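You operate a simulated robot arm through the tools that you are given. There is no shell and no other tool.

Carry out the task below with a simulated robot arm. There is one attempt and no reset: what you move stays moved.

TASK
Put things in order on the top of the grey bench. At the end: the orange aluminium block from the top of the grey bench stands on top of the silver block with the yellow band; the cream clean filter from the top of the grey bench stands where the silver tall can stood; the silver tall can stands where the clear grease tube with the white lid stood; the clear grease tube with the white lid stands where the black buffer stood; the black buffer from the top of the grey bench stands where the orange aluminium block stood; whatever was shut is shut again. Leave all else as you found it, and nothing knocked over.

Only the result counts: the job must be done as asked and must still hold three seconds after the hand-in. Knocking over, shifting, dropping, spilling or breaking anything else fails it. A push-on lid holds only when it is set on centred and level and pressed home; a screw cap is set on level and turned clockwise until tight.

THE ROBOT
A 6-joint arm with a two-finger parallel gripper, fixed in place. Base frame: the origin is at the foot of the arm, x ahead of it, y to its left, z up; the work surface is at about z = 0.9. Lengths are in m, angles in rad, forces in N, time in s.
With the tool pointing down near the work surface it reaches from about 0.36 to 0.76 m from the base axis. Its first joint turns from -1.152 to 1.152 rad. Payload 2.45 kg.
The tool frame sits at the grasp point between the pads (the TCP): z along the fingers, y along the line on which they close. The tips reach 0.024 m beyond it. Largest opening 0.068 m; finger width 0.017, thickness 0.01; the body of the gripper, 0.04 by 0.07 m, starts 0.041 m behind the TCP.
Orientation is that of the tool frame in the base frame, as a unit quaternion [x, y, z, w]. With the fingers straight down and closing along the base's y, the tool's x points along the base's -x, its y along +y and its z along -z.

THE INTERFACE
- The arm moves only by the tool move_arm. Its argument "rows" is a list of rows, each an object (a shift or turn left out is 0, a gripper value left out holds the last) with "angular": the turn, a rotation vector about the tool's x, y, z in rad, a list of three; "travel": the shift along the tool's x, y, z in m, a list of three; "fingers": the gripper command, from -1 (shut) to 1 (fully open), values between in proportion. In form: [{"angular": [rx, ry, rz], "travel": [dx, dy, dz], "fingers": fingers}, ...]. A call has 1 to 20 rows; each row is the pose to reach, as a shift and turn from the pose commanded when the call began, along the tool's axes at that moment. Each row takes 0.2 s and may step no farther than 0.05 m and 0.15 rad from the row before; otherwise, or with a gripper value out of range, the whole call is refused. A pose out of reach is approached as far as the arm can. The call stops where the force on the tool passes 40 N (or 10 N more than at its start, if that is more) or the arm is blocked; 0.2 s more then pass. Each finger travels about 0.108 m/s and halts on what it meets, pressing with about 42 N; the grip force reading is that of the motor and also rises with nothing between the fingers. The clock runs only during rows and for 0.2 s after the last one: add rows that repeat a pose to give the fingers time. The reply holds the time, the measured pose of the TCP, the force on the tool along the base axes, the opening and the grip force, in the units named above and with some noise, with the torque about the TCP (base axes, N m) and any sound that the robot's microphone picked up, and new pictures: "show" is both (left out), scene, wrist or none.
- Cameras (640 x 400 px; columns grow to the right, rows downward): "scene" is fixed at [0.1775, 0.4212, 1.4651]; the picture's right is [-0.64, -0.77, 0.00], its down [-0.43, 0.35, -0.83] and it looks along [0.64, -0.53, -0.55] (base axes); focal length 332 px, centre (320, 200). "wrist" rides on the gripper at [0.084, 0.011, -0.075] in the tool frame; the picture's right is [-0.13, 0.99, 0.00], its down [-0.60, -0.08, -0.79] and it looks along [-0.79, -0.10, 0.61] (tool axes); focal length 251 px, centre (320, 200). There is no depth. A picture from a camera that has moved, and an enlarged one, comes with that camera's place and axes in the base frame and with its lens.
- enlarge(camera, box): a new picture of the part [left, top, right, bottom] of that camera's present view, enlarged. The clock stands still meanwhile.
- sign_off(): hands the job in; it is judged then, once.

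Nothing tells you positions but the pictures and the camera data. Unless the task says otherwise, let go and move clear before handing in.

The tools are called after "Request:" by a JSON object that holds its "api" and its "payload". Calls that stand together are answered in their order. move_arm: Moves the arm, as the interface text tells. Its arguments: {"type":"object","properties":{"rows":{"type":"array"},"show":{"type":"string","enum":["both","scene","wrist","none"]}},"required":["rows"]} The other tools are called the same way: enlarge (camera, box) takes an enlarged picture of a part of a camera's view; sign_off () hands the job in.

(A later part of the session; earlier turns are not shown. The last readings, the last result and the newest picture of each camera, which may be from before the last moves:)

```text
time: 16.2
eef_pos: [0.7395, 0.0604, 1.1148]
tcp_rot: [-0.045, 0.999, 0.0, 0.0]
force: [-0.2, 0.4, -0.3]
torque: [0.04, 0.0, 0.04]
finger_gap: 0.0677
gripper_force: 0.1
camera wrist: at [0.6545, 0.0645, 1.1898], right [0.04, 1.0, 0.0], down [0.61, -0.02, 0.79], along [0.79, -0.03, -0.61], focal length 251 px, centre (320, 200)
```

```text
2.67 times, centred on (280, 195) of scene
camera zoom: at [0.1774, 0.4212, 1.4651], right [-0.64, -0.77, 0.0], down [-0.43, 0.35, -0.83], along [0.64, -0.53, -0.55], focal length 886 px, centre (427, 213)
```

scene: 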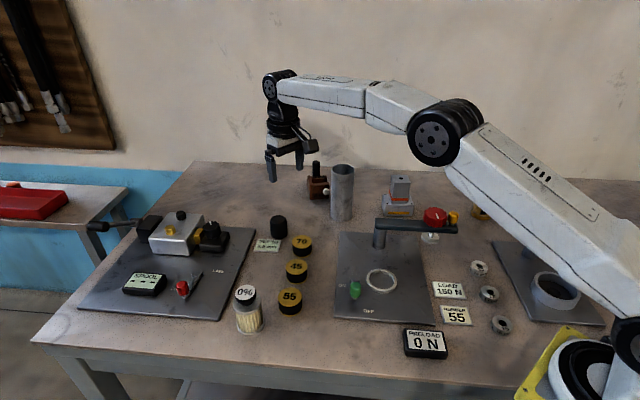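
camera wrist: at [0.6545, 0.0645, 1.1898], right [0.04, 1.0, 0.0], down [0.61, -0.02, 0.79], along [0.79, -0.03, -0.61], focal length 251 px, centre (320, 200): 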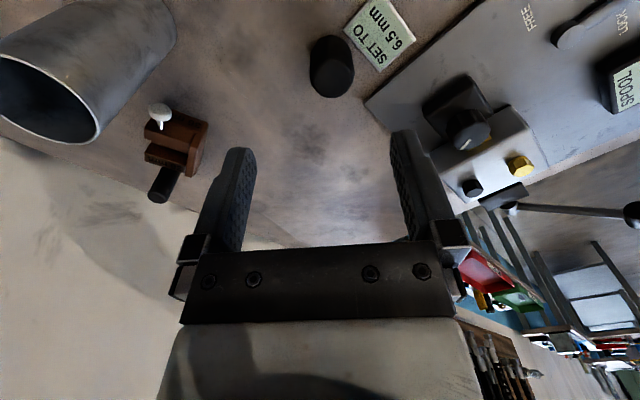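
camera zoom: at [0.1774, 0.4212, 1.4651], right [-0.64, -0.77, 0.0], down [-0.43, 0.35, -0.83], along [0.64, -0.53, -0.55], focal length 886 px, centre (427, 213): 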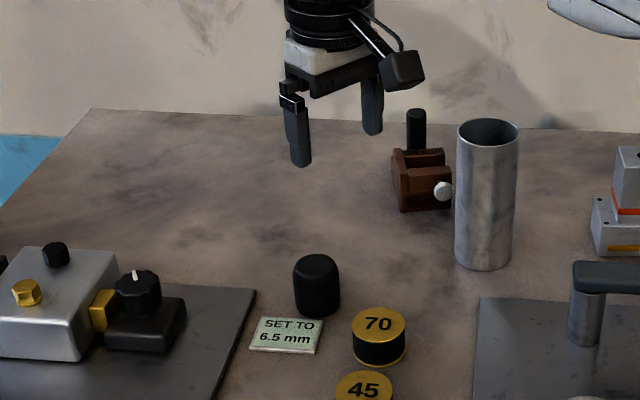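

The buffer is at about (0.778, 0.072), slightly beyond straight-down reach, so I tilt the tool ~17° outward and come above it.

Request:
{"api": "move_arm", "payload": {"rows": [{"travel": [-0.01, 0.002, 0.02], "angular": [0, -0.1, 0]}, {"travel": [-0.02, 0.004, 0.05], "angular": [0, -0.2, 0]}, {"travel": [-0.0394, 0.0083, 0.08], "angular": [0, -0.3, 0]}, {"travel": [-0.0394, 0.0083, 0.1135], "angular": [0, -0.3, 0]}, {"travel": [-0.0394, 0.0083, 0.1135], "angular": [0, -0.3, 0]}]}}

Request:
{"api": "enlarge", "payload": {"camera": "wrist", "box": [200, 0, 440, 200]}}

Request:
{"api": "enlarge", "payload": {"camera": "scene", "box": [220, 160, 340, 260]}}

```text
time: 17.4
eef_pos: [0.7787, 0.0713, 0.9999]
tcp_rot: [-0.045, 0.988, 0.007, 0.149]
force: [0.3, 0.5, 0.8]
torque: [0.03, 0.0, 0.0]
finger_gap: 0.068
gripper_force: 0.1
camera wrist: at [0.6751, 0.074, 1.0481], right [0.03, 1.0, 0.04], down [0.35, -0.05, 0.94], along [0.94, -0.02, -0.35], focal length 251 px, centre (320, 200)
```

scene: 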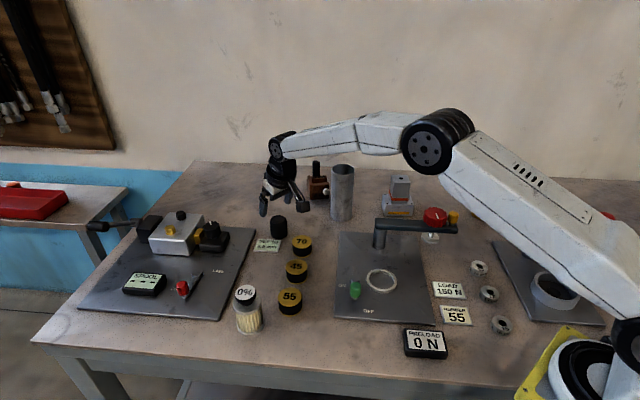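
wrist: 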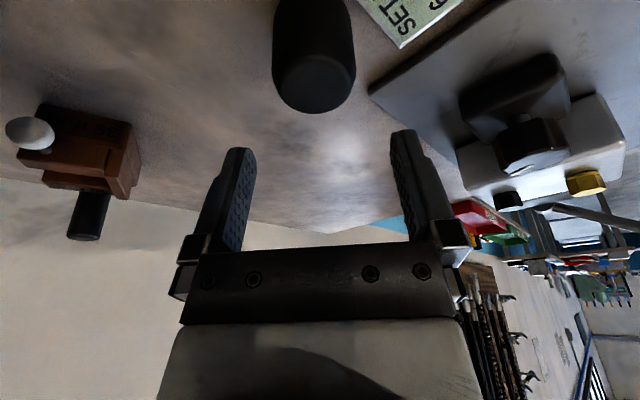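

```text
2.00 times, centred on (320, 100) of wrist
camera zoom: at [0.6751, 0.074, 1.0481], right [0.03, 1.0, 0.04], down [0.35, -0.05, 0.94], along [0.94, -0.02, -0.35], focal length 503 px, centre (320, 400)
```

zoom: 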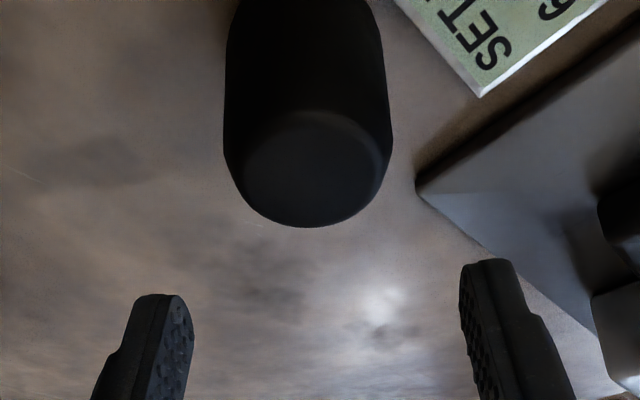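

```text
4.00 times, centred on (280, 210) of scene
camera zoom: at [0.1775, 0.4212, 1.4651], right [-0.64, -0.77, 0.0], down [-0.43, 0.35, -0.83], along [0.64, -0.53, -0.55], focal length 1329 px, centre (480, 160)
```

zoom: 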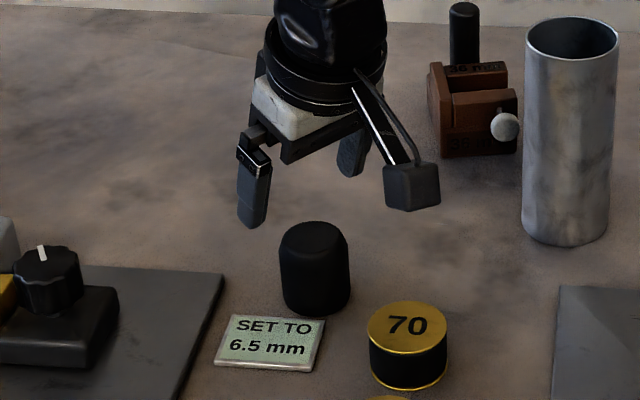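

Request:
{"api": "move_arm", "payload": {"rows": [{"travel": [0.0089, 0, 0.0287]}, {"travel": [0.0148, 0, 0.0478]}, {"travel": [0.0195, 0, 0.06305]}, {"travel": [0.0195, 0, 0.06305]}]}}

Request:
{"api": "enlarge", "payload": {"camera": "scene", "box": [220, 160, 340, 260]}}

```text
time: 18.4
eef_pos: [0.7784, 0.0718, 0.9359]
tcp_rot: [-0.046, 0.988, 0.007, 0.149]
force: [0.3, 0.5, 0.1]
torque: [-0.02, 0.01, -0.01]
finger_gap: 0.068
gripper_force: 0.0
camera wrist: at [0.6751, 0.0738, 0.9818], right [0.03, 1.0, 0.04], down [0.35, -0.05, 0.94], along [0.94, -0.02, -0.35], focal length 251 px, centre (320, 200)
```

scene: 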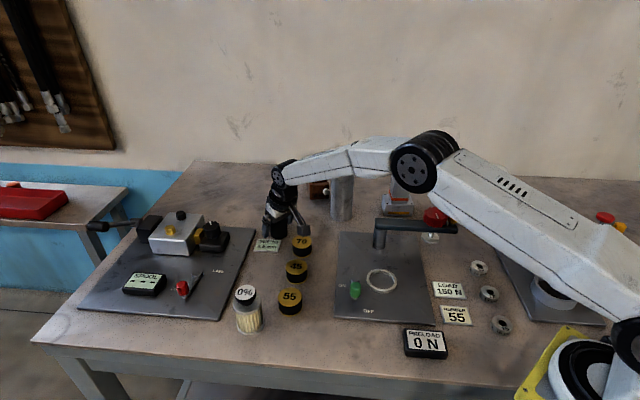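
wrist: 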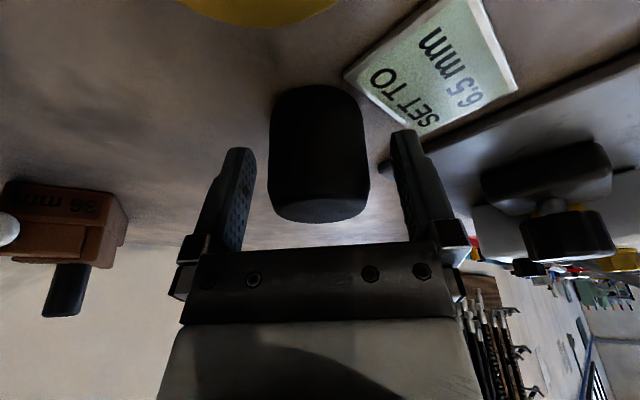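

```text
4.00 times, centred on (280, 210) of scene
camera zoom: at [0.1775, 0.4212, 1.4651], right [-0.64, -0.77, 0.0], down [-0.43, 0.35, -0.83], along [0.64, -0.53, -0.55], focal length 1329 px, centre (480, 160)
```

zoom: 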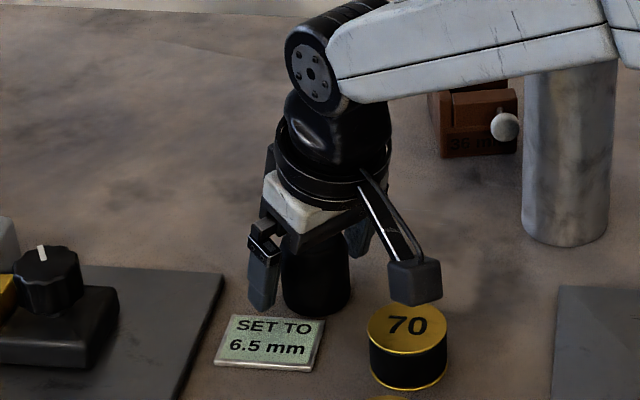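

Request:
{"api": "move_arm", "payload": {"rows": [{"fingers": -1}, {"fingers": -1}, {"fingers": -1}], "show": "wrist"}}

```text
time: 19.2
eef_pos: [0.777, 0.071, 0.9362]
tcp_rot: [-0.045, 0.988, 0.007, 0.15]
force: [0.6, -0.4, 0.4]
torque: [0.0, 0.0, 0.0]
finger_gap: 0.0438
gripper_force: 42.2
camera wrist: at [0.675, 0.0738, 0.9819], right [0.03, 1.0, 0.04], down [0.35, -0.05, 0.94], along [0.94, -0.02, -0.35], focal length 251 px, centre (320, 200)
```

wrist: 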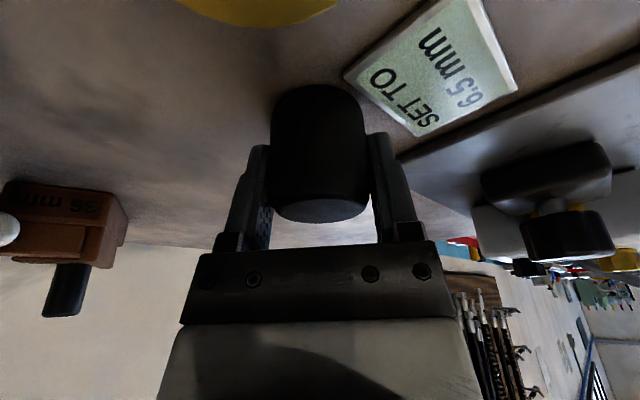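

Buffer gripped (43.8 mm). Lift and carry it, keeping the tilt, to above where the orange block stood (0.484, -0.285), yawing so the camera stays clear of the swing arm.

Request:
{"api": "move_arm", "payload": {"rows": [{"travel": [-0.0118, 0, -0.0382]}, {"travel": [-0.0236, 0, -0.0764]}, {"travel": [-0.0355, 0, -0.1146]}, {"travel": [-0.0473, 0, -0.1528]}, {"travel": [-0.0214, -0.0274, -0.1609], "angular": [-0.0053, 0, -0.0171]}, {"travel": [0.0045, -0.0549, -0.1689], "angular": [-0.0106, 0, -0.0342]}, {"travel": [0.0303, -0.0823, -0.177], "angular": [-0.0158, 0, -0.0513]}, {"travel": [0.0562, -0.1097, -0.185], "angular": [-0.0211, 0, -0.0684]}, {"travel": [0.0821, -0.1371, -0.1931], "angular": [-0.0264, 0, -0.0855]}, {"travel": [0.108, -0.1646, -0.2011], "angular": [-0.0317, 0, -0.1026]}, {"travel": [0.1338, -0.192, -0.2092], "angular": [-0.037, 0, -0.1197]}, {"travel": [0.1597, -0.2194, -0.2172], "angular": [-0.0423, 0, -0.1368]}, {"travel": [0.1856, -0.2468, -0.2253], "angular": [-0.0475, 0, -0.1539]}, {"travel": [0.2115, -0.2743, -0.2333], "angular": [-0.0528, 0, -0.171]}, {"travel": [0.2373, -0.3017, -0.2414], "angular": [-0.0581, 0, -0.188]}, {"travel": [0.2632, -0.3291, -0.2494], "angular": [-0.0634, 0, -0.2051]}, {"travel": [0.2632, -0.3291, -0.2494], "angular": [-0.0634, 0, -0.2051]}]}}

Request:
{"api": "enlarge", "payload": {"camera": "scene", "box": [400, 120, 540, 250]}}

```text
time: 22.8
eef_pos: [0.4862, -0.2851, 1.0954]
tcp_rot: [-0.151, 0.977, 0.023, 0.147]
force: [-1.3, -0.1, -1.3]
torque: [-0.02, -0.01, -0.02]
finger_gap: 0.0436
gripper_force: 42.2
camera wrist: at [0.3848, -0.3056, 1.1418], right [-0.18, 0.98, 0.04], down [0.35, 0.03, 0.94], along [0.92, 0.18, -0.35], focal length 251 px, centre (320, 200)
```

scene: 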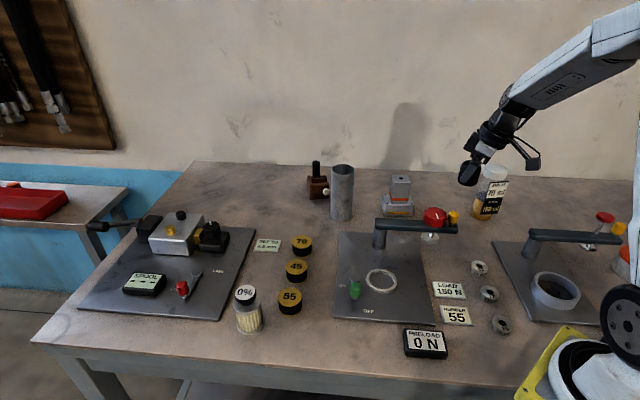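
wrist: 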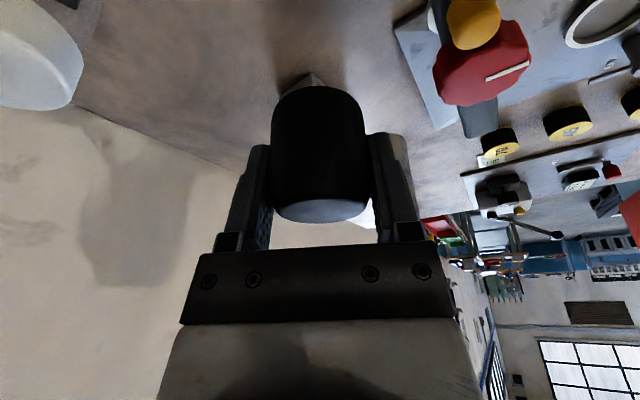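

```text
3.08 times, centred on (470, 185) of scene
camera zoom: at [0.1775, 0.4211, 1.4651], right [-0.64, -0.77, 0.0], down [-0.43, 0.35, -0.83], along [0.64, -0.53, -0.55], focal length 1023 px, centre (-142, 246)
```

zoom: 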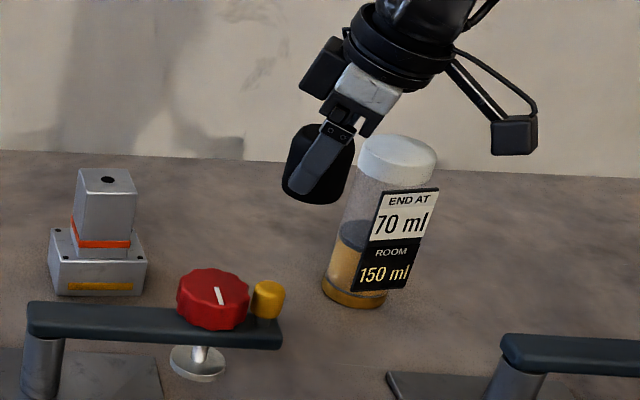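

Request:
{"api": "move_arm", "payload": {"rows": [{"travel": [0.0118, 0, 0.0382]}, {"travel": [0.0236, 0, 0.0764]}, {"travel": [0.0355, 0, 0.1146]}, {"travel": [0.0414, 0, 0.1337]}, {"travel": [0.0449, 0, 0.1452]}, {"travel": [0.0449, 0, 0.1452]}]}}

Request:
{"api": "enlarge", "payload": {"camera": "scene", "box": [400, 150, 520, 250]}}

```text
time: 24.2
eef_pos: [0.4846, -0.2852, 0.9427]
tcp_rot: [-0.15, 0.977, 0.023, 0.148]
force: [-0.2, -0.1, -1.0]
torque: [-0.02, 0.01, -0.01]
finger_gap: 0.0436
gripper_force: 42.1
camera wrist: at [0.3837, -0.3054, 0.9895], right [-0.18, 0.98, 0.04], down [0.35, 0.03, 0.94], along [0.92, 0.18, -0.35], focal length 251 px, centre (320, 200)
```

scene: 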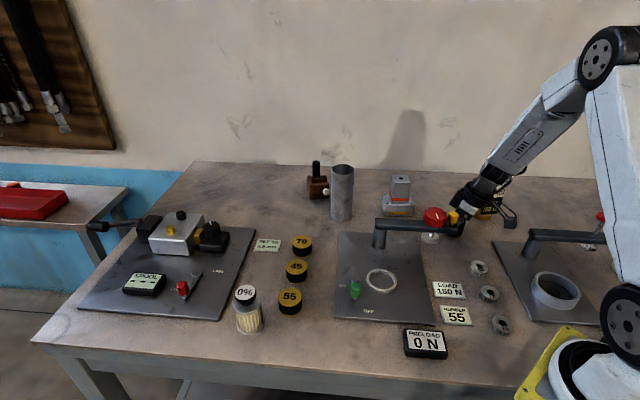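
wrist: 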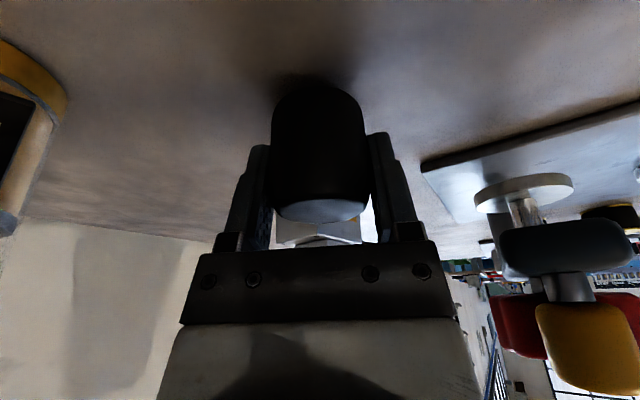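

```text
4.00 times, centred on (460, 200) of scene
camera zoom: at [0.1775, 0.4212, 1.4651], right [-0.64, -0.77, 0.0], down [-0.43, 0.35, -0.83], along [0.64, -0.53, -0.55], focal length 1329 px, centre (-240, 200)
```

zoom: 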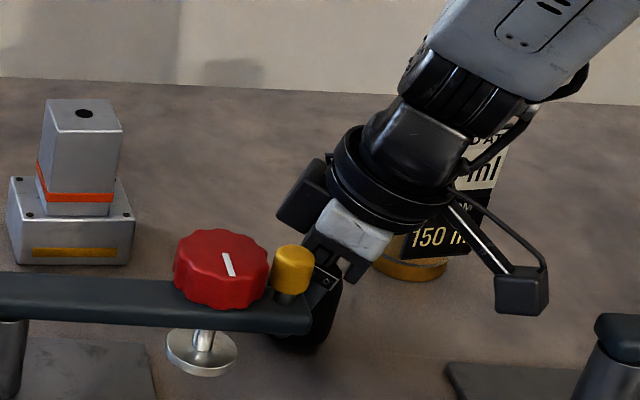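

Request:
{"api": "move_arm", "payload": {"rows": [{"travel": [0.0012, 0, 0.0038]}, {"travel": [0.0018, 0, 0.0057]}, {"travel": [0.0021, 0, 0.0069]}], "show": "none"}}

```text
time: 25.0
eef_pos: [0.485, -0.2857, 0.9363]
tcp_rot: [-0.15, 0.977, 0.022, 0.148]
force: [-0.7, -0.5, -1.5]
torque: [0.0, -0.01, 0.03]
finger_gap: 0.0436
gripper_force: 42.0
```

Request:
{"api": "move_arm", "payload": {"rows": [{"travel": [0.0003, 0, 0.001]}, {"travel": [0.0005, 0, 0.0017]}], "show": "none"}}

```text
time: 25.6
eef_pos: [0.4855, -0.2855, 0.9351]
tcp_rot: [-0.15, 0.977, 0.022, 0.148]
force: [-2.5, 2.3, 5.2]
torque: [0.12, 0.13, 0.01]
finger_gap: 0.0437
gripper_force: 41.8
```

Contact with the bench. Release and lift away vertically.

Request:
{"api": "move_arm", "payload": {"rows": [{"fingers": 0.2}, {"fingers": 1}, {"fingers": 1}, {"travel": [-0.0089, 0, -0.0287]}, {"travel": [-0.0207, 0, -0.0669]}, {"travel": [-0.0325, 0, -0.1051]}, {"travel": [-0.0443, 0, -0.1433]}, {"travel": [-0.05, 0, -0.165]}]}}

Request:
{"api": "enlarge", "payload": {"camera": "scene", "box": [400, 130, 520, 250]}}

```text
time: 27.4
eef_pos: [0.4842, -0.2861, 1.1062]
tcp_rot: [-0.151, 0.977, 0.022, 0.147]
force: [-0.2, 0.5, -0.8]
torque: [0.03, 0.01, 0.03]
finger_gap: 0.0679
gripper_force: 0.1
camera wrist: at [0.3826, -0.3047, 1.153], right [-0.18, 0.98, 0.04], down [0.35, 0.03, 0.94], along [0.92, 0.18, -0.35], focal length 251 px, centre (320, 200)
```

scene: 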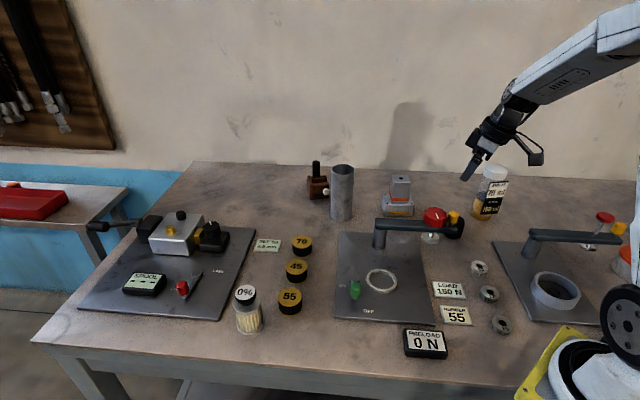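
wrist: 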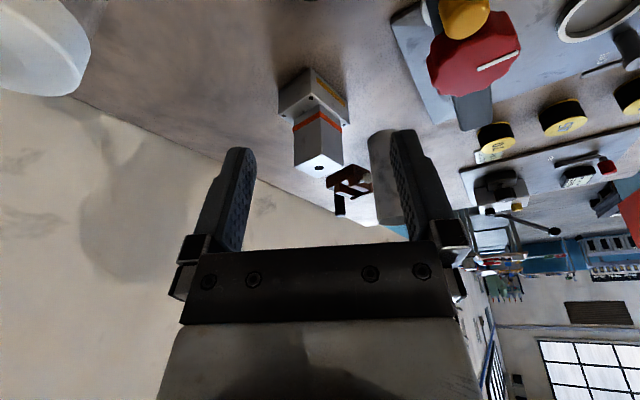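

```text
3.33 times, centred on (460, 190) of scene
camera zoom: at [0.1775, 0.4212, 1.4651], right [-0.64, -0.77, 0.0], down [-0.43, 0.35, -0.83], along [0.64, -0.53, -0.55], focal length 1108 px, centre (-147, 233)
```

zoom: 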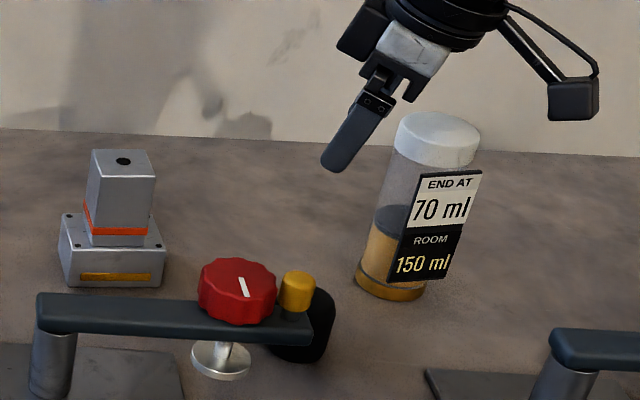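

The buffer stands upright where the orange block was. Next is the tube: gripping it by its lid risks opening it, so I'll grip the body with the tool nearly horizontal. First I retreat, level the tool and test turning the wrist by 180°.

Request:
{"api": "move_arm", "payload": {"rows": [{"travel": [0.01, 0.013, -0.034], "angular": [0, 0.06, 0]}, {"travel": [0.02, 0.026, -0.068], "angular": [0, 0.15, 0]}, {"travel": [0.035, 0.046, -0.1], "angular": [0, 0.25, 0]}, {"travel": [0.0507, 0.0656, -0.1349], "angular": [0, 0.3, 0]}, {"travel": [0.0507, 0.0656, -0.1349], "angular": [0, 0.3, 0]}], "show": "none"}}

Request:
{"api": "move_arm", "payload": {"rows": [{"angular": [0, 0, -0.15]}, {"angular": [0, 0, -0.3]}, {"angular": [0, 0, -0.45]}, {"angular": [0, 0, -0.6]}, {"angular": [0, 0, -0.75]}, {"angular": [0, 0, -0.9]}, {"angular": [0, 0, -1.05]}, {"angular": [0, 0, -1.2]}, {"angular": [0, 0, -1.35]}, {"angular": [0, 0, -1.5]}, {"angular": [0, 0, -1.65]}, {"angular": [0, 0, -1.8]}, {"angular": [0, 0, -1.95]}, {"angular": [0, 0, -2.1]}, {"angular": [0, 0, -2.14]}]}}

```text
time: 28.6
eef_pos: [0.3792, -0.2512, 1.2211]
tcp_rot: [-0.152, 0.988, 0.0, 0.0]
force: [0.1, 0.4, 0.3]
torque: [0.01, -0.01, -0.03]
finger_gap: 0.0679
gripper_force: 0.2
```

```text
time: 31.8
eef_pos: [0.4114, -0.2061, 1.2189]
tcp_rot: [0.937, -0.349, -0.001, 0.008]
force: [0.2, 0.2, -0.9]
torque: [-0.01, 0.0, 0.02]
finger_gap: 0.0679
gripper_force: 0.0
out of reach, approached as far as the arm can: row 14, 15
camera wrist: at [0.4685, -0.2663, 1.2946], right [-0.75, -0.66, 0.02], down [-0.4, 0.47, 0.79], along [-0.53, 0.58, -0.61], focal length 251 px, centre (320, 200)
```

scene: 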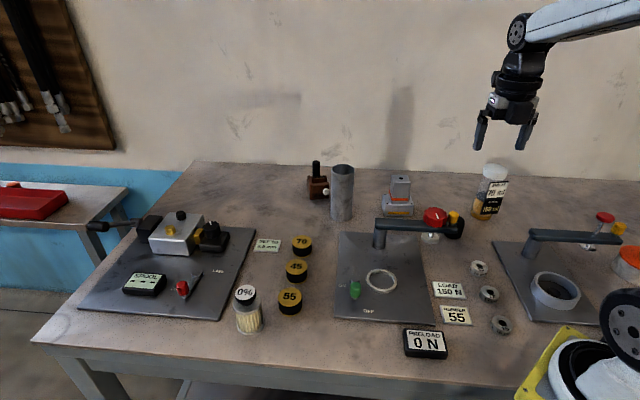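
wrist: 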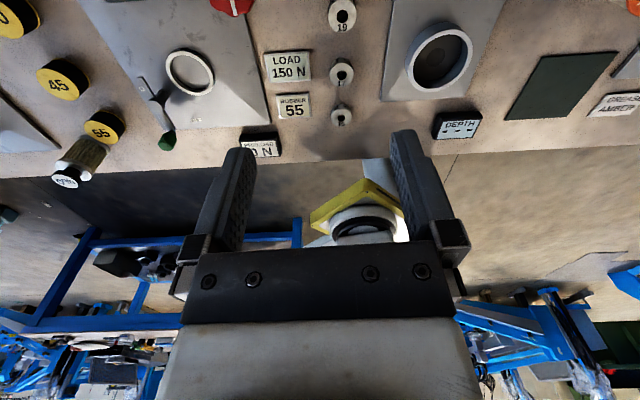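

The wrist roll limits near there, so a full flip isn't available; I'll instead use the normal orientation tilted ~60° and grip the tube body just under the lid. I turn the wrist back.

Request:
{"api": "move_arm", "payload": {"rows": [{"angular": [0, 0, 0.15]}, {"angular": [0, 0, 0.3]}, {"angular": [0, 0, 0.45]}, {"angular": [0, 0, 0.6]}, {"angular": [0, 0, 0.75]}, {"angular": [0, 0, 0.9]}, {"angular": [0, 0, 1.05]}, {"angular": [0, 0, 1.2]}, {"angular": [0, 0, 1.35]}, {"angular": [0, 0, 1.5]}, {"angular": [0, 0, 1.65]}, {"angular": [0, 0, 1.8]}, {"angular": [0, 0, 1.95]}, {"angular": [0, 0, 2.1]}, {"angular": [0, 0, 2.25]}, {"angular": [0, 0, 2.4]}, {"angular": [0, 0, 2.55]}, {"angular": [0, 0, 2.7]}, {"angular": [0, 0, 2.85]}, {"angular": [0, 0, 3.0]}]}}

Request:
{"api": "enlarge", "payload": {"camera": "wrist", "box": [220, 20, 420, 170]}}

```text
time: 36.0
eef_pos: [0.4117, -0.2071, 1.2188]
tcp_rot: [0.276, 0.961, 0.0, 0.0]
force: [0.0, -0.4, -0.9]
torque: [-0.03, 0.0, -0.01]
finger_gap: 0.0677
gripper_force: 0.1
camera wrist: at [0.3458, -0.1521, 1.2931], right [0.63, 0.77, 0.0], down [0.47, -0.39, 0.79], along [0.61, -0.5, -0.61], focal length 251 px, centre (320, 200)
```

scene: 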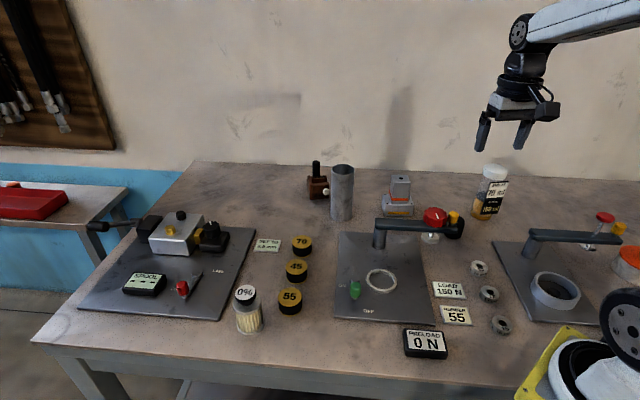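
wrist: 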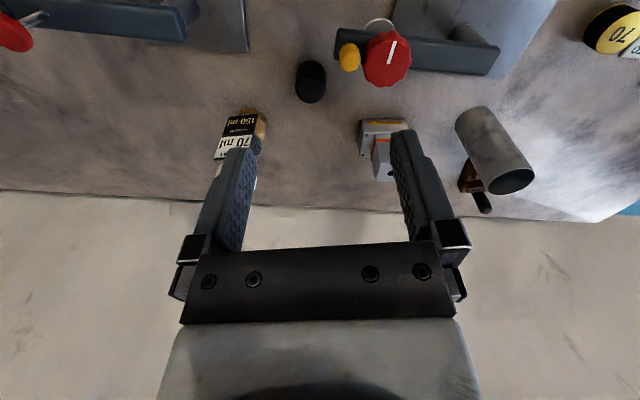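

```text
2.67 times, centred on (320, 95) of wrist
camera zoom: at [0.3458, -0.1521, 1.2931], right [0.63, 0.77, 0.0], down [0.47, -0.39, 0.79], along [0.61, -0.5, -0.61], focal length 670 px, centre (320, 480)
```

zoom: 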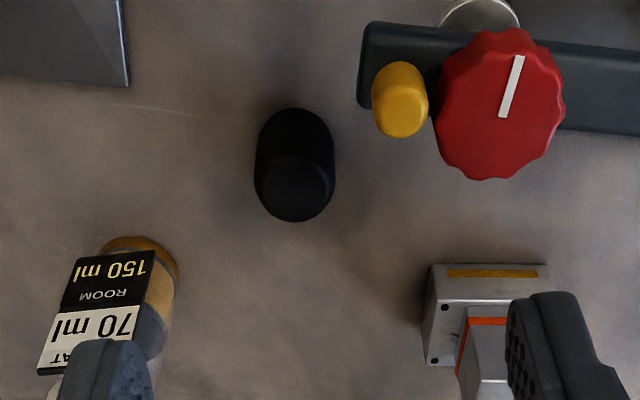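

Request:
{"api": "move_arm", "payload": {"rows": [{"travel": [-0.001, -0.027, 0.025], "angular": [0, 0, 0.03]}, {"travel": [-0.003, -0.053, 0.05], "angular": [0, 0, 0.07]}, {"travel": [-0.004, -0.08, 0.075], "angular": [0, 0, 0.1]}, {"travel": [-0.0058, -0.1065, 0.099], "angular": [0, 0, 0.14]}, {"travel": [-0.0058, -0.1065, 0.099], "angular": [0, 0, 0.14]}]}}

Request:
{"api": "enlarge", "payload": {"camera": "wrist", "box": [240, 20, 400, 220]}}

```text
time: 37.2
eef_pos: [0.3595, -0.2997, 1.1196]
tcp_rot: [0.341, 0.94, 0.0, 0.0]
force: [-0.1, 0.5, 0.3]
torque: [-0.01, 0.02, -0.03]
finger_gap: 0.068
gripper_force: 0.1
camera wrist: at [0.303, -0.2361, 1.1945], right [0.73, 0.68, 0.0], down [0.41, -0.45, 0.79], along [0.54, -0.58, -0.61], focal length 251 px, centre (320, 200)
```

scene: 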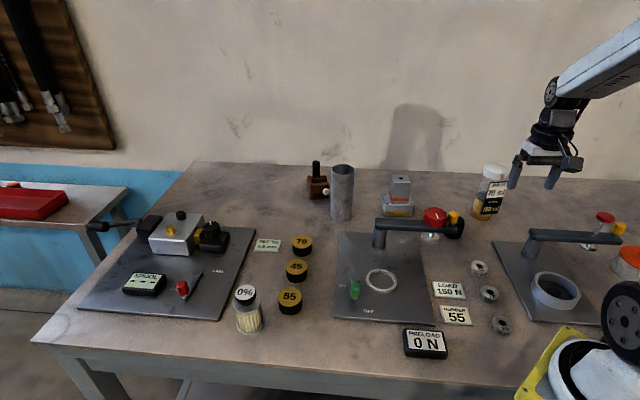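
wrist: 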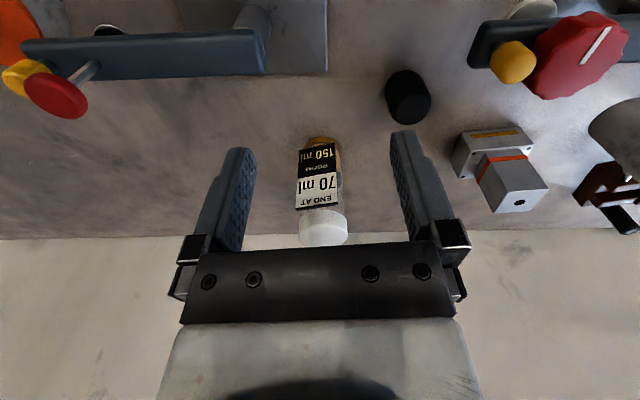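

```text
2.00 times, centred on (320, 120) of wrist
camera zoom: at [0.303, -0.2361, 1.1945], right [0.73, 0.68, 0.0], down [0.41, -0.45, 0.79], along [0.54, -0.58, -0.61], focal length 503 px, centre (320, 360)
```

zoom: 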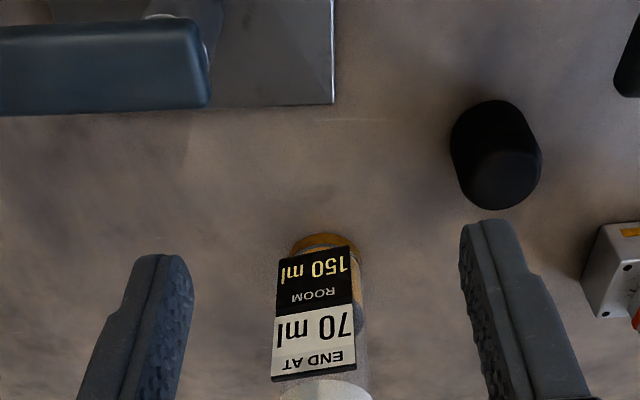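

The tube's label faces the base; its axis is near (0.485, -0.426). I move in front of it and tilt the tool about 62° so the fingers can straddle the label and grip the body below the lid.

Request:
{"api": "move_arm", "payload": {"rows": [{"travel": [-0.045, -0.01, 0], "angular": [0, 0, -0.025]}, {"travel": [-0.0873, -0.0209, 0], "angular": [0, 0, -0.05]}], "show": "none"}}

Request:
{"api": "move_arm", "payload": {"rows": [{"angular": [0, -0.135, 0]}, {"angular": [0, -0.27, 0]}, {"angular": [0, -0.405, 0]}, {"angular": [0, -0.54, 0]}, {"angular": [0, -0.675, 0]}, {"angular": [0, -0.81, 0]}, {"angular": [0, -0.945, 0]}, {"angular": [0, -1.08, 0]}, {"angular": [0, -1.08, 0]}]}}

Request:
{"api": "enlarge", "payload": {"camera": "scene", "box": [430, 80, 620, 250]}}

```text
time: 37.8
eef_pos: [0.4121, -0.372, 1.1177]
tcp_rot: [0.318, 0.948, 0.0, 0.0]
force: [0.0, -0.3, 0.1]
torque: [0.0, 0.05, -0.03]
finger_gap: 0.0684
gripper_force: 0.1
```

```text
time: 39.8
eef_pos: [0.415, -0.3714, 1.1196]
tcp_rot: [0.269, 0.814, -0.164, 0.488]
force: [0.5, -0.7, 0.6]
torque: [0.05, 0.0, -0.02]
finger_gap: 0.0682
gripper_force: 0.2
out of reach, approached as far as the arm can: row 7
camera wrist: at [0.3358, -0.2989, 1.0802], right [0.64, 0.76, 0.11], down [-0.38, 0.19, 0.91], along [0.67, -0.62, 0.41], focal length 251 px, centre (320, 200)
```

scene: 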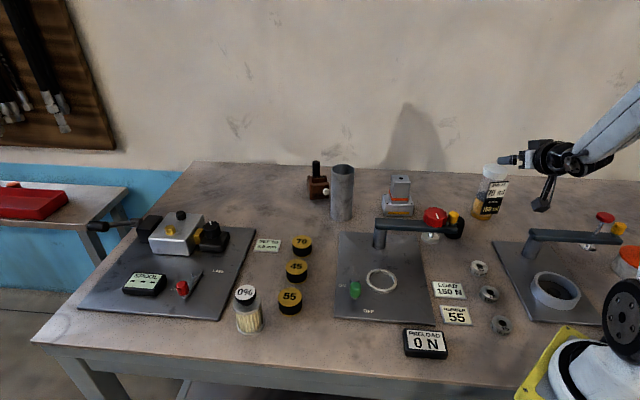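
wrist: 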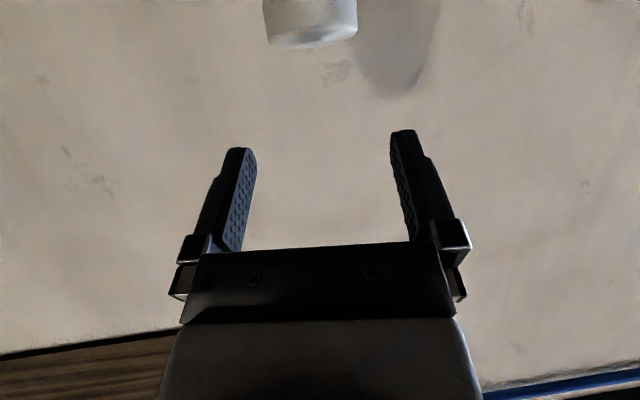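

```text
2.35 times, centred on (525, 165) of scene
camera zoom: at [0.1775, 0.4212, 1.4651], right [-0.64, -0.77, 0.0], down [-0.43, 0.35, -0.83], along [0.64, -0.53, -0.55], focal length 782 px, centre (-162, 282)
```

zoom: 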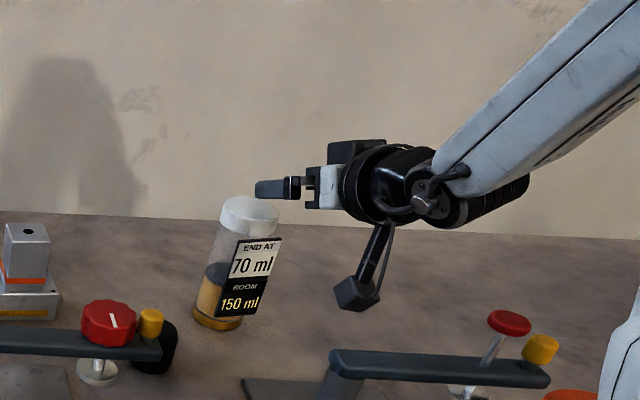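

Tilt achieved. Descend in front of the tube.

Request:
{"api": "move_arm", "payload": {"rows": [{"travel": [0.0353, 0, 0.0188]}, {"travel": [0.0706, 0, 0.0376]}, {"travel": [0.097, 0, 0.0517]}, {"travel": [0.1099, 0, 0.0585]}, {"travel": [0.1099, 0, 0.0585]}]}}

Request:
{"api": "enlarge", "payload": {"camera": "scene", "box": [430, 130, 590, 250]}}

Request:
{"api": "enlarge", "payload": {"camera": "wrist", "box": [200, 0, 440, 200]}}

```text
time: 41.0
eef_pos: [0.4142, -0.3721, 0.995]
tcp_rot: [0.272, 0.813, -0.163, 0.488]
force: [-0.9, 0.2, -0.2]
torque: [0.0, 0.02, 0.01]
finger_gap: 0.0682
gripper_force: 0.0
camera wrist: at [0.3359, -0.2991, 0.9558], right [0.65, 0.76, 0.11], down [-0.38, 0.19, 0.91], along [0.66, -0.63, 0.41], focal length 251 px, centre (320, 200)
```

scene: 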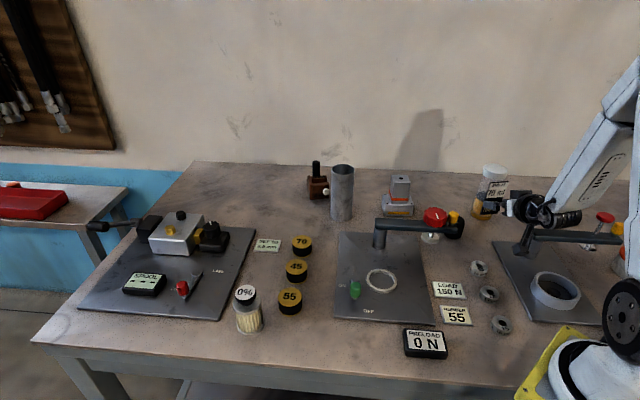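
wrist: 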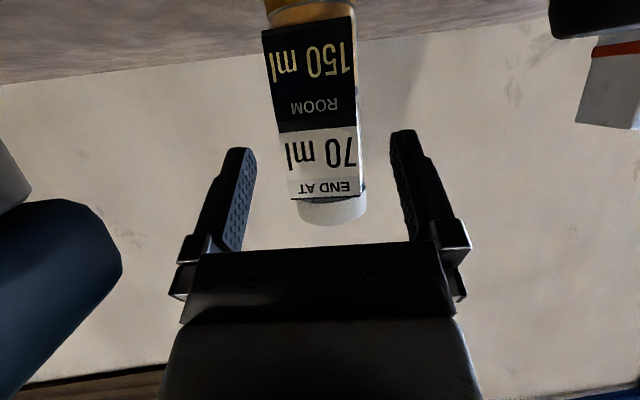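

```text
3.33 times, centred on (510, 190) of scene
camera zoom: at [0.1775, 0.4212, 1.4651], right [-0.64, -0.77, 0.0], down [-0.43, 0.35, -0.83], along [0.64, -0.53, -0.55], focal length 1108 px, centre (-313, 233)
```

zoom: 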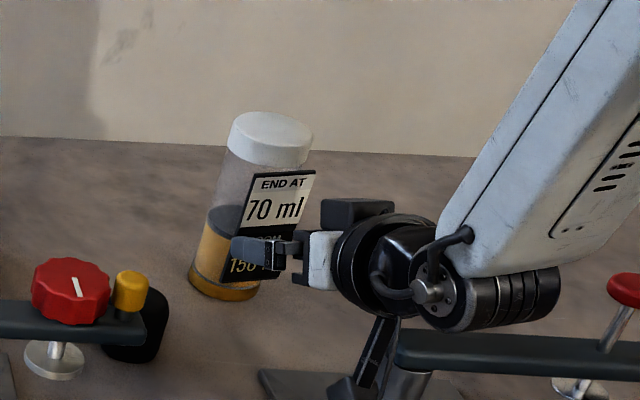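

```text
2.00 times, centred on (320, 100) of wrist
camera zoom: at [0.3359, -0.2991, 0.9558], right [0.65, 0.76, 0.11], down [-0.38, 0.19, 0.91], along [0.66, -0.63, 0.41], focal length 503 px, centre (320, 400)
```

zoom: 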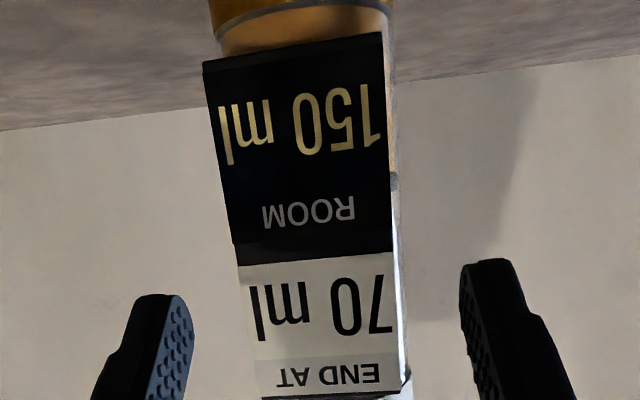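

The tube axis is centred between the fingers; the label is slightly skewed, so I yaw ~4.6° about the tube before advancing.

Request:
{"api": "move_arm", "payload": {"rows": [{"travel": [0, -0.0036, 0], "angular": [-0.0353, 0, -0.0188]}, {"travel": [0, -0.0072, 0], "angular": [-0.0706, 0, -0.0376]}, {"travel": [0, -0.0072, 0], "angular": [-0.0706, 0, -0.0376]}]}}

Request:
{"api": "enlarge", "payload": {"camera": "wrist", "box": [200, 0, 440, 240]}}

```text
time: 41.8
eef_pos: [0.4101, -0.3776, 0.9946]
tcp_rot: [0.24, 0.824, -0.144, 0.493]
force: [0.3, 0.0, -0.4]
torque: [0.01, -0.04, 0.02]
finger_gap: 0.068
gripper_force: 0.0
camera wrist: at [0.3258, -0.3111, 0.9556], right [0.58, 0.81, 0.11], down [-0.39, 0.16, 0.91], along [0.71, -0.57, 0.41], focal length 251 px, centre (320, 200)
```

scene: 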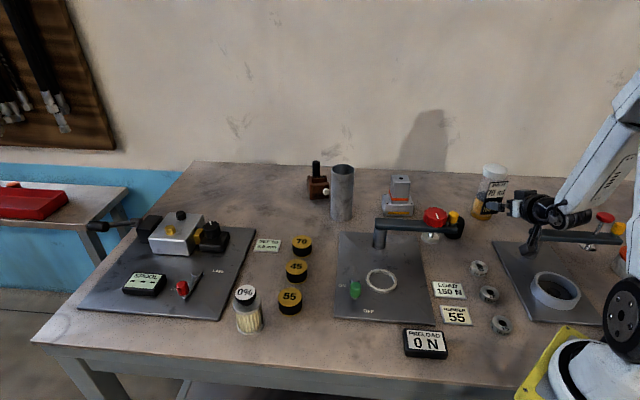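
wrist: 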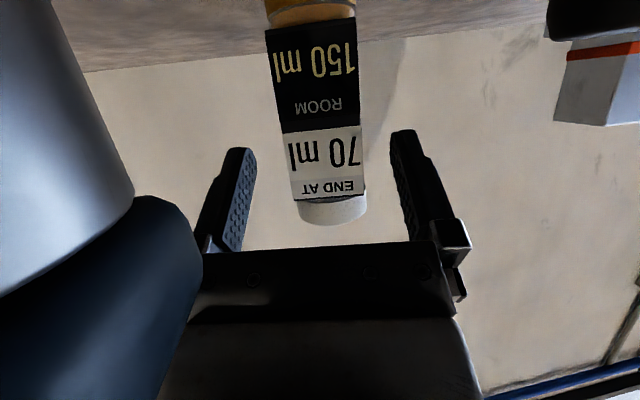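

```text
1.67 times, centred on (320, 120) of wrist
camera zoom: at [0.3258, -0.3111, 0.9556], right [0.58, 0.81, 0.11], down [-0.39, 0.16, 0.91], along [0.71, -0.57, 0.41], focal length 419 px, centre (320, 333)
```

zoom: 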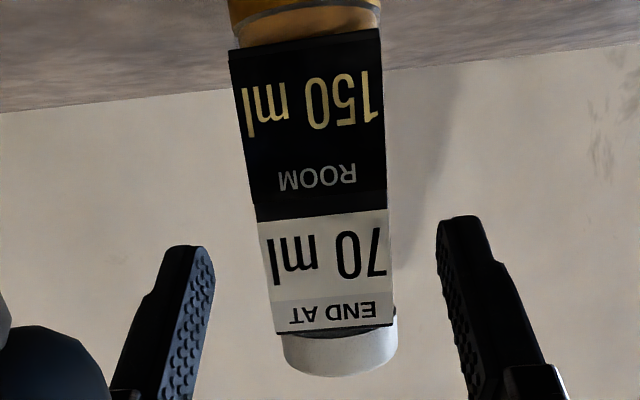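

Aligned; the swing-arm post at left is clear of the advancing path. Advance straight toward the tube.

Request:
{"api": "move_arm", "payload": {"rows": [{"travel": [-0.0094, 0, 0.0177]}, {"travel": [-0.0188, 0, 0.0353]}, {"travel": [-0.0235, 0, 0.0441]}, {"travel": [-0.0235, 0, 0.0441]}]}}

Request:
{"api": "enlarge", "payload": {"camera": "scene", "box": [430, 130, 590, 250]}}

```text
time: 42.8
eef_pos: [0.4513, -0.4057, 0.9951]
tcp_rot: [0.239, 0.824, -0.143, 0.494]
force: [0.2, 0.4, -0.4]
torque: [0.03, -0.04, 0.02]
finger_gap: 0.068
gripper_force: 0.0
camera wrist: at [0.3684, -0.338, 0.9561], right [0.58, 0.8, 0.11], down [-0.39, 0.16, 0.91], along [0.71, -0.57, 0.41], focal length 251 px, centre (320, 200)
```

scene: 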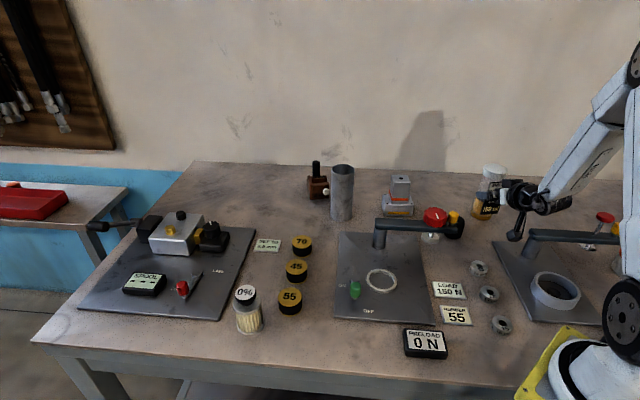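
wrist: 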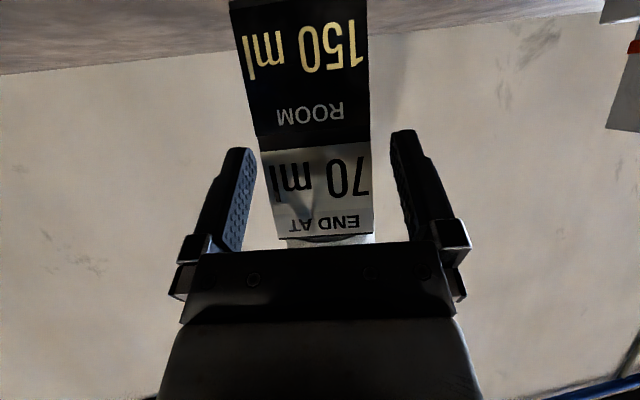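

```text
3.33 times, centred on (510, 190) of scene
camera zoom: at [0.1775, 0.4212, 1.4651], right [-0.64, -0.77, 0.0], down [-0.43, 0.35, -0.83], along [0.64, -0.53, -0.55], focal length 1108 px, centre (-313, 233)
```

zoom: 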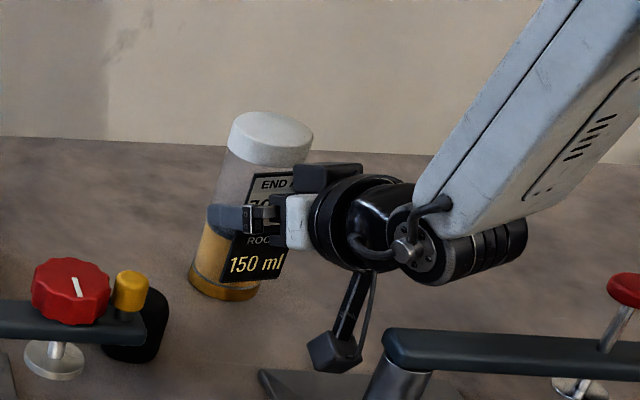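

Request:
{"api": "move_arm", "payload": {"rows": [{"travel": [-0.0047, 0, 0.0088]}, {"travel": [-0.0085, 0, 0.0159]}, {"travel": [-0.0085, 0, 0.0159]}]}}

Request:
{"api": "enlarge", "payload": {"camera": "scene", "box": [460, 150, 540, 230]}}

Request:
{"api": "enlarge", "payload": {"camera": "wrist", "box": [180, 100, 480, 300]}}

```text
time: 43.6
eef_pos: [0.4675, -0.4128, 0.994]
tcp_rot: [0.239, 0.823, -0.143, 0.494]
force: [-0.1, -0.1, 0.8]
torque: [0.0, 0.01, 0.01]
finger_gap: 0.068
gripper_force: 0.1
camera wrist: at [0.3837, -0.3471, 0.9554], right [0.58, 0.8, 0.11], down [-0.39, 0.16, 0.91], along [0.71, -0.57, 0.41], focal length 251 px, centre (320, 200)
```

scene: 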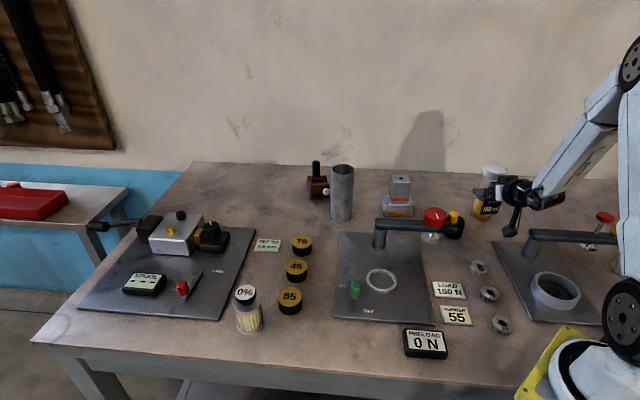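
wrist: 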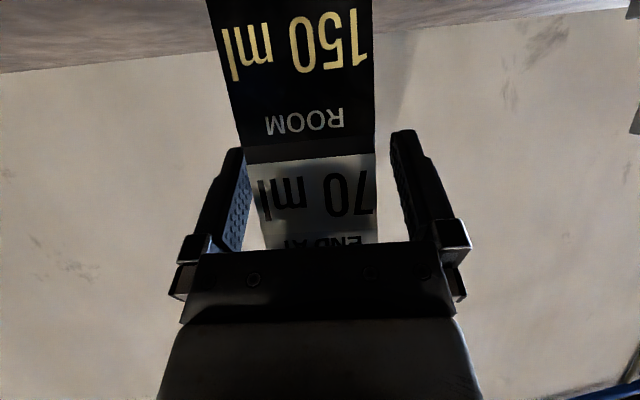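

```text
5.00 times, centred on (500, 190) of scene
camera zoom: at [0.1775, 0.4212, 1.4651], right [-0.64, -0.77, 0.0], down [-0.43, 0.35, -0.83], along [0.64, -0.53, -0.55], focal length 1662 px, centre (-580, 250)
```

zoom: 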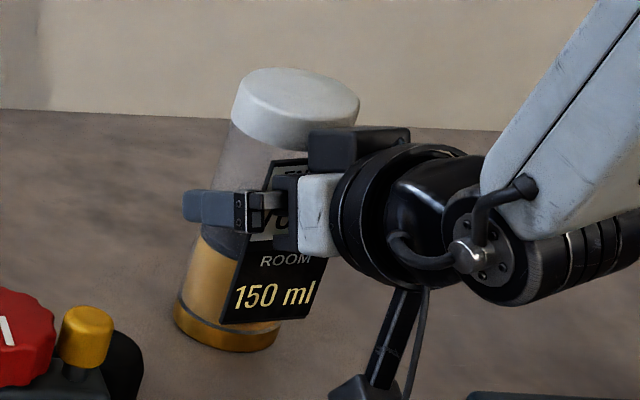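

```text
2.00 times, centred on (330, 200) of wrist
camera zoom: at [0.3837, -0.3471, 0.9554], right [0.58, 0.8, 0.11], down [-0.39, 0.16, 0.91], along [0.71, -0.57, 0.41], focal length 503 px, centre (300, 200)
```

zoom: 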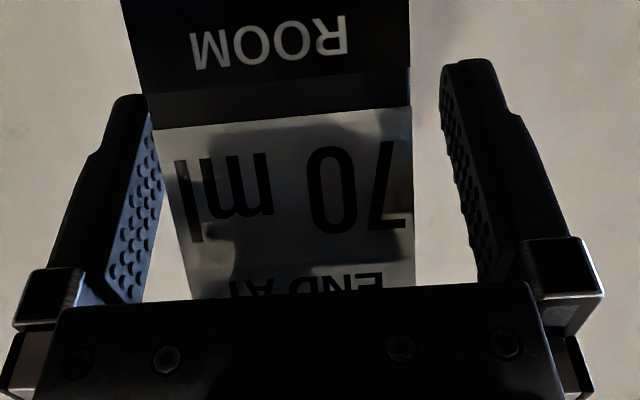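

Request:
{"api": "move_arm", "payload": {"rows": [{"travel": [-0.0019, 0, 0.0035]}, {"travel": [-0.0038, 0, 0.0071]}, {"travel": [-0.0038, 0, 0.0071]}]}}

Request:
{"api": "enlarge", "payload": {"camera": "scene", "box": [460, 150, 540, 230]}}

```text
time: 44.4
eef_pos: [0.4749, -0.4181, 0.9935]
tcp_rot: [0.239, 0.824, -0.144, 0.494]
force: [-1.0, 1.1, 0.4]
torque: [0.02, -0.04, -0.03]
finger_gap: 0.0679
gripper_force: 0.1
camera wrist: at [0.3903, -0.3516, 0.9556], right [0.58, 0.8, 0.11], down [-0.39, 0.16, 0.91], along [0.71, -0.57, 0.41], focal length 251 px, centre (320, 200)
```

scene: 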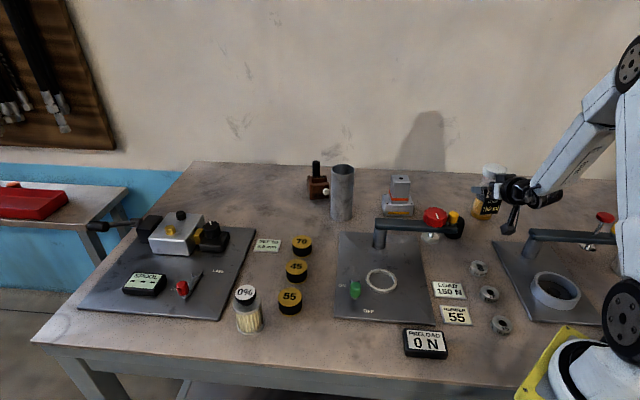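
wrist: 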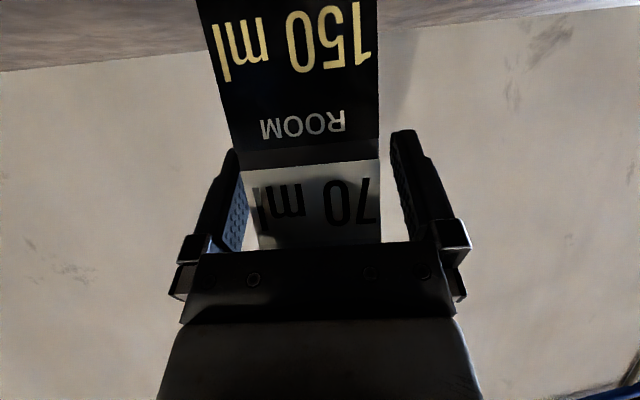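

```text
5.00 times, centred on (500, 190) of scene
camera zoom: at [0.1774, 0.4212, 1.4651], right [-0.64, -0.77, 0.0], down [-0.43, 0.35, -0.83], along [0.64, -0.53, -0.55], focal length 1662 px, centre (-580, 250)
```

zoom: 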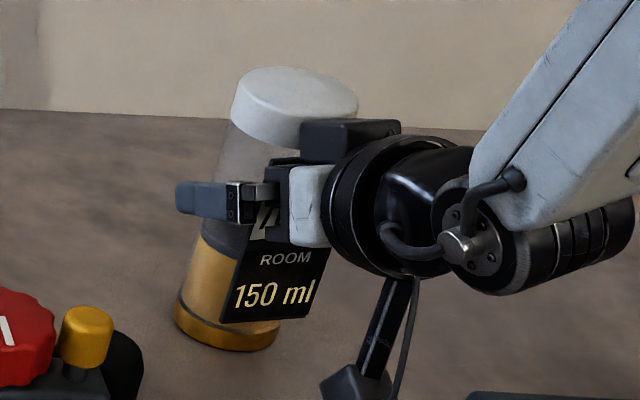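

Request:
{"api": "move_arm", "payload": {"rows": [{"fingers": 0.5}, {"fingers": 0}, {"fingers": -1}, {"fingers": -1}]}}

Request:
{"api": "enlarge", "payload": {"camera": "scene", "box": [460, 150, 540, 230]}}

```text
time: 45.4
eef_pos: [0.4732, -0.4196, 0.9955]
tcp_rot: [0.24, 0.824, -0.144, 0.494]
force: [-0.5, -1.9, 0.0]
torque: [-0.17, -0.08, -0.07]
finger_gap: 0.0553
gripper_force: 42.2
camera wrist: at [0.3902, -0.3518, 0.9556], right [0.58, 0.8, 0.11], down [-0.39, 0.16, 0.91], along [0.71, -0.57, 0.41], focal length 251 px, centre (320, 200)
```

scene: 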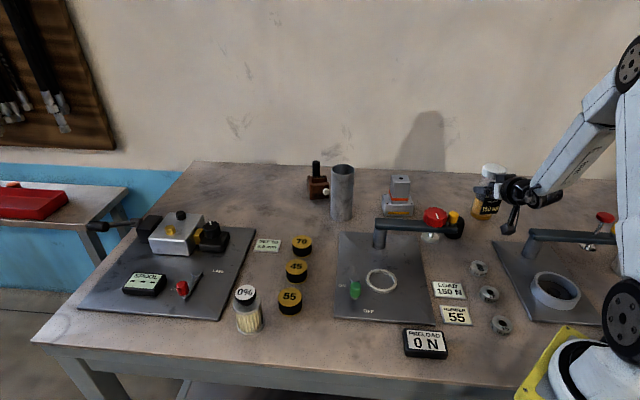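
wrist: 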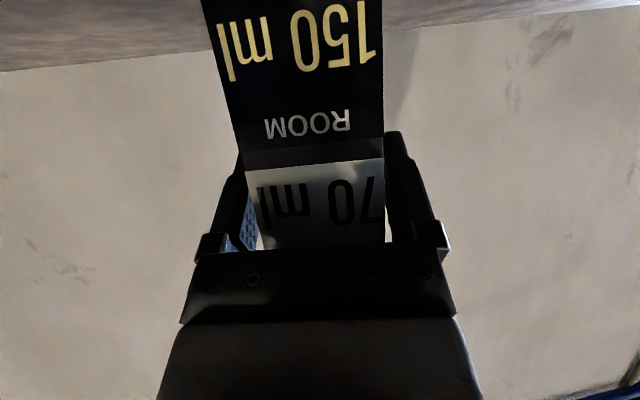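

```text
5.00 times, centred on (500, 190) of scene
camera zoom: at [0.1774, 0.4211, 1.4651], right [-0.64, -0.77, 0.0], down [-0.43, 0.35, -0.83], along [0.64, -0.53, -0.55], focal length 1662 px, centre (-580, 250)
```

zoom: 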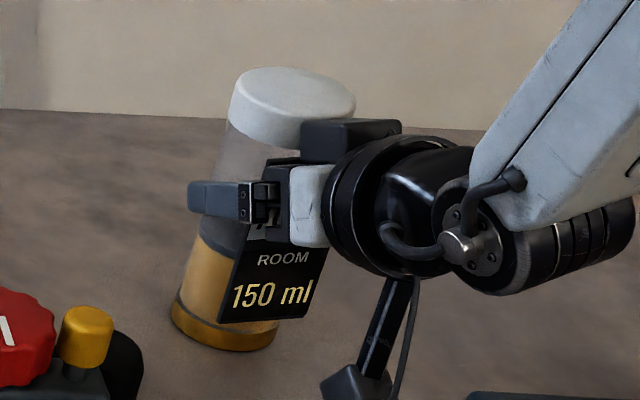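

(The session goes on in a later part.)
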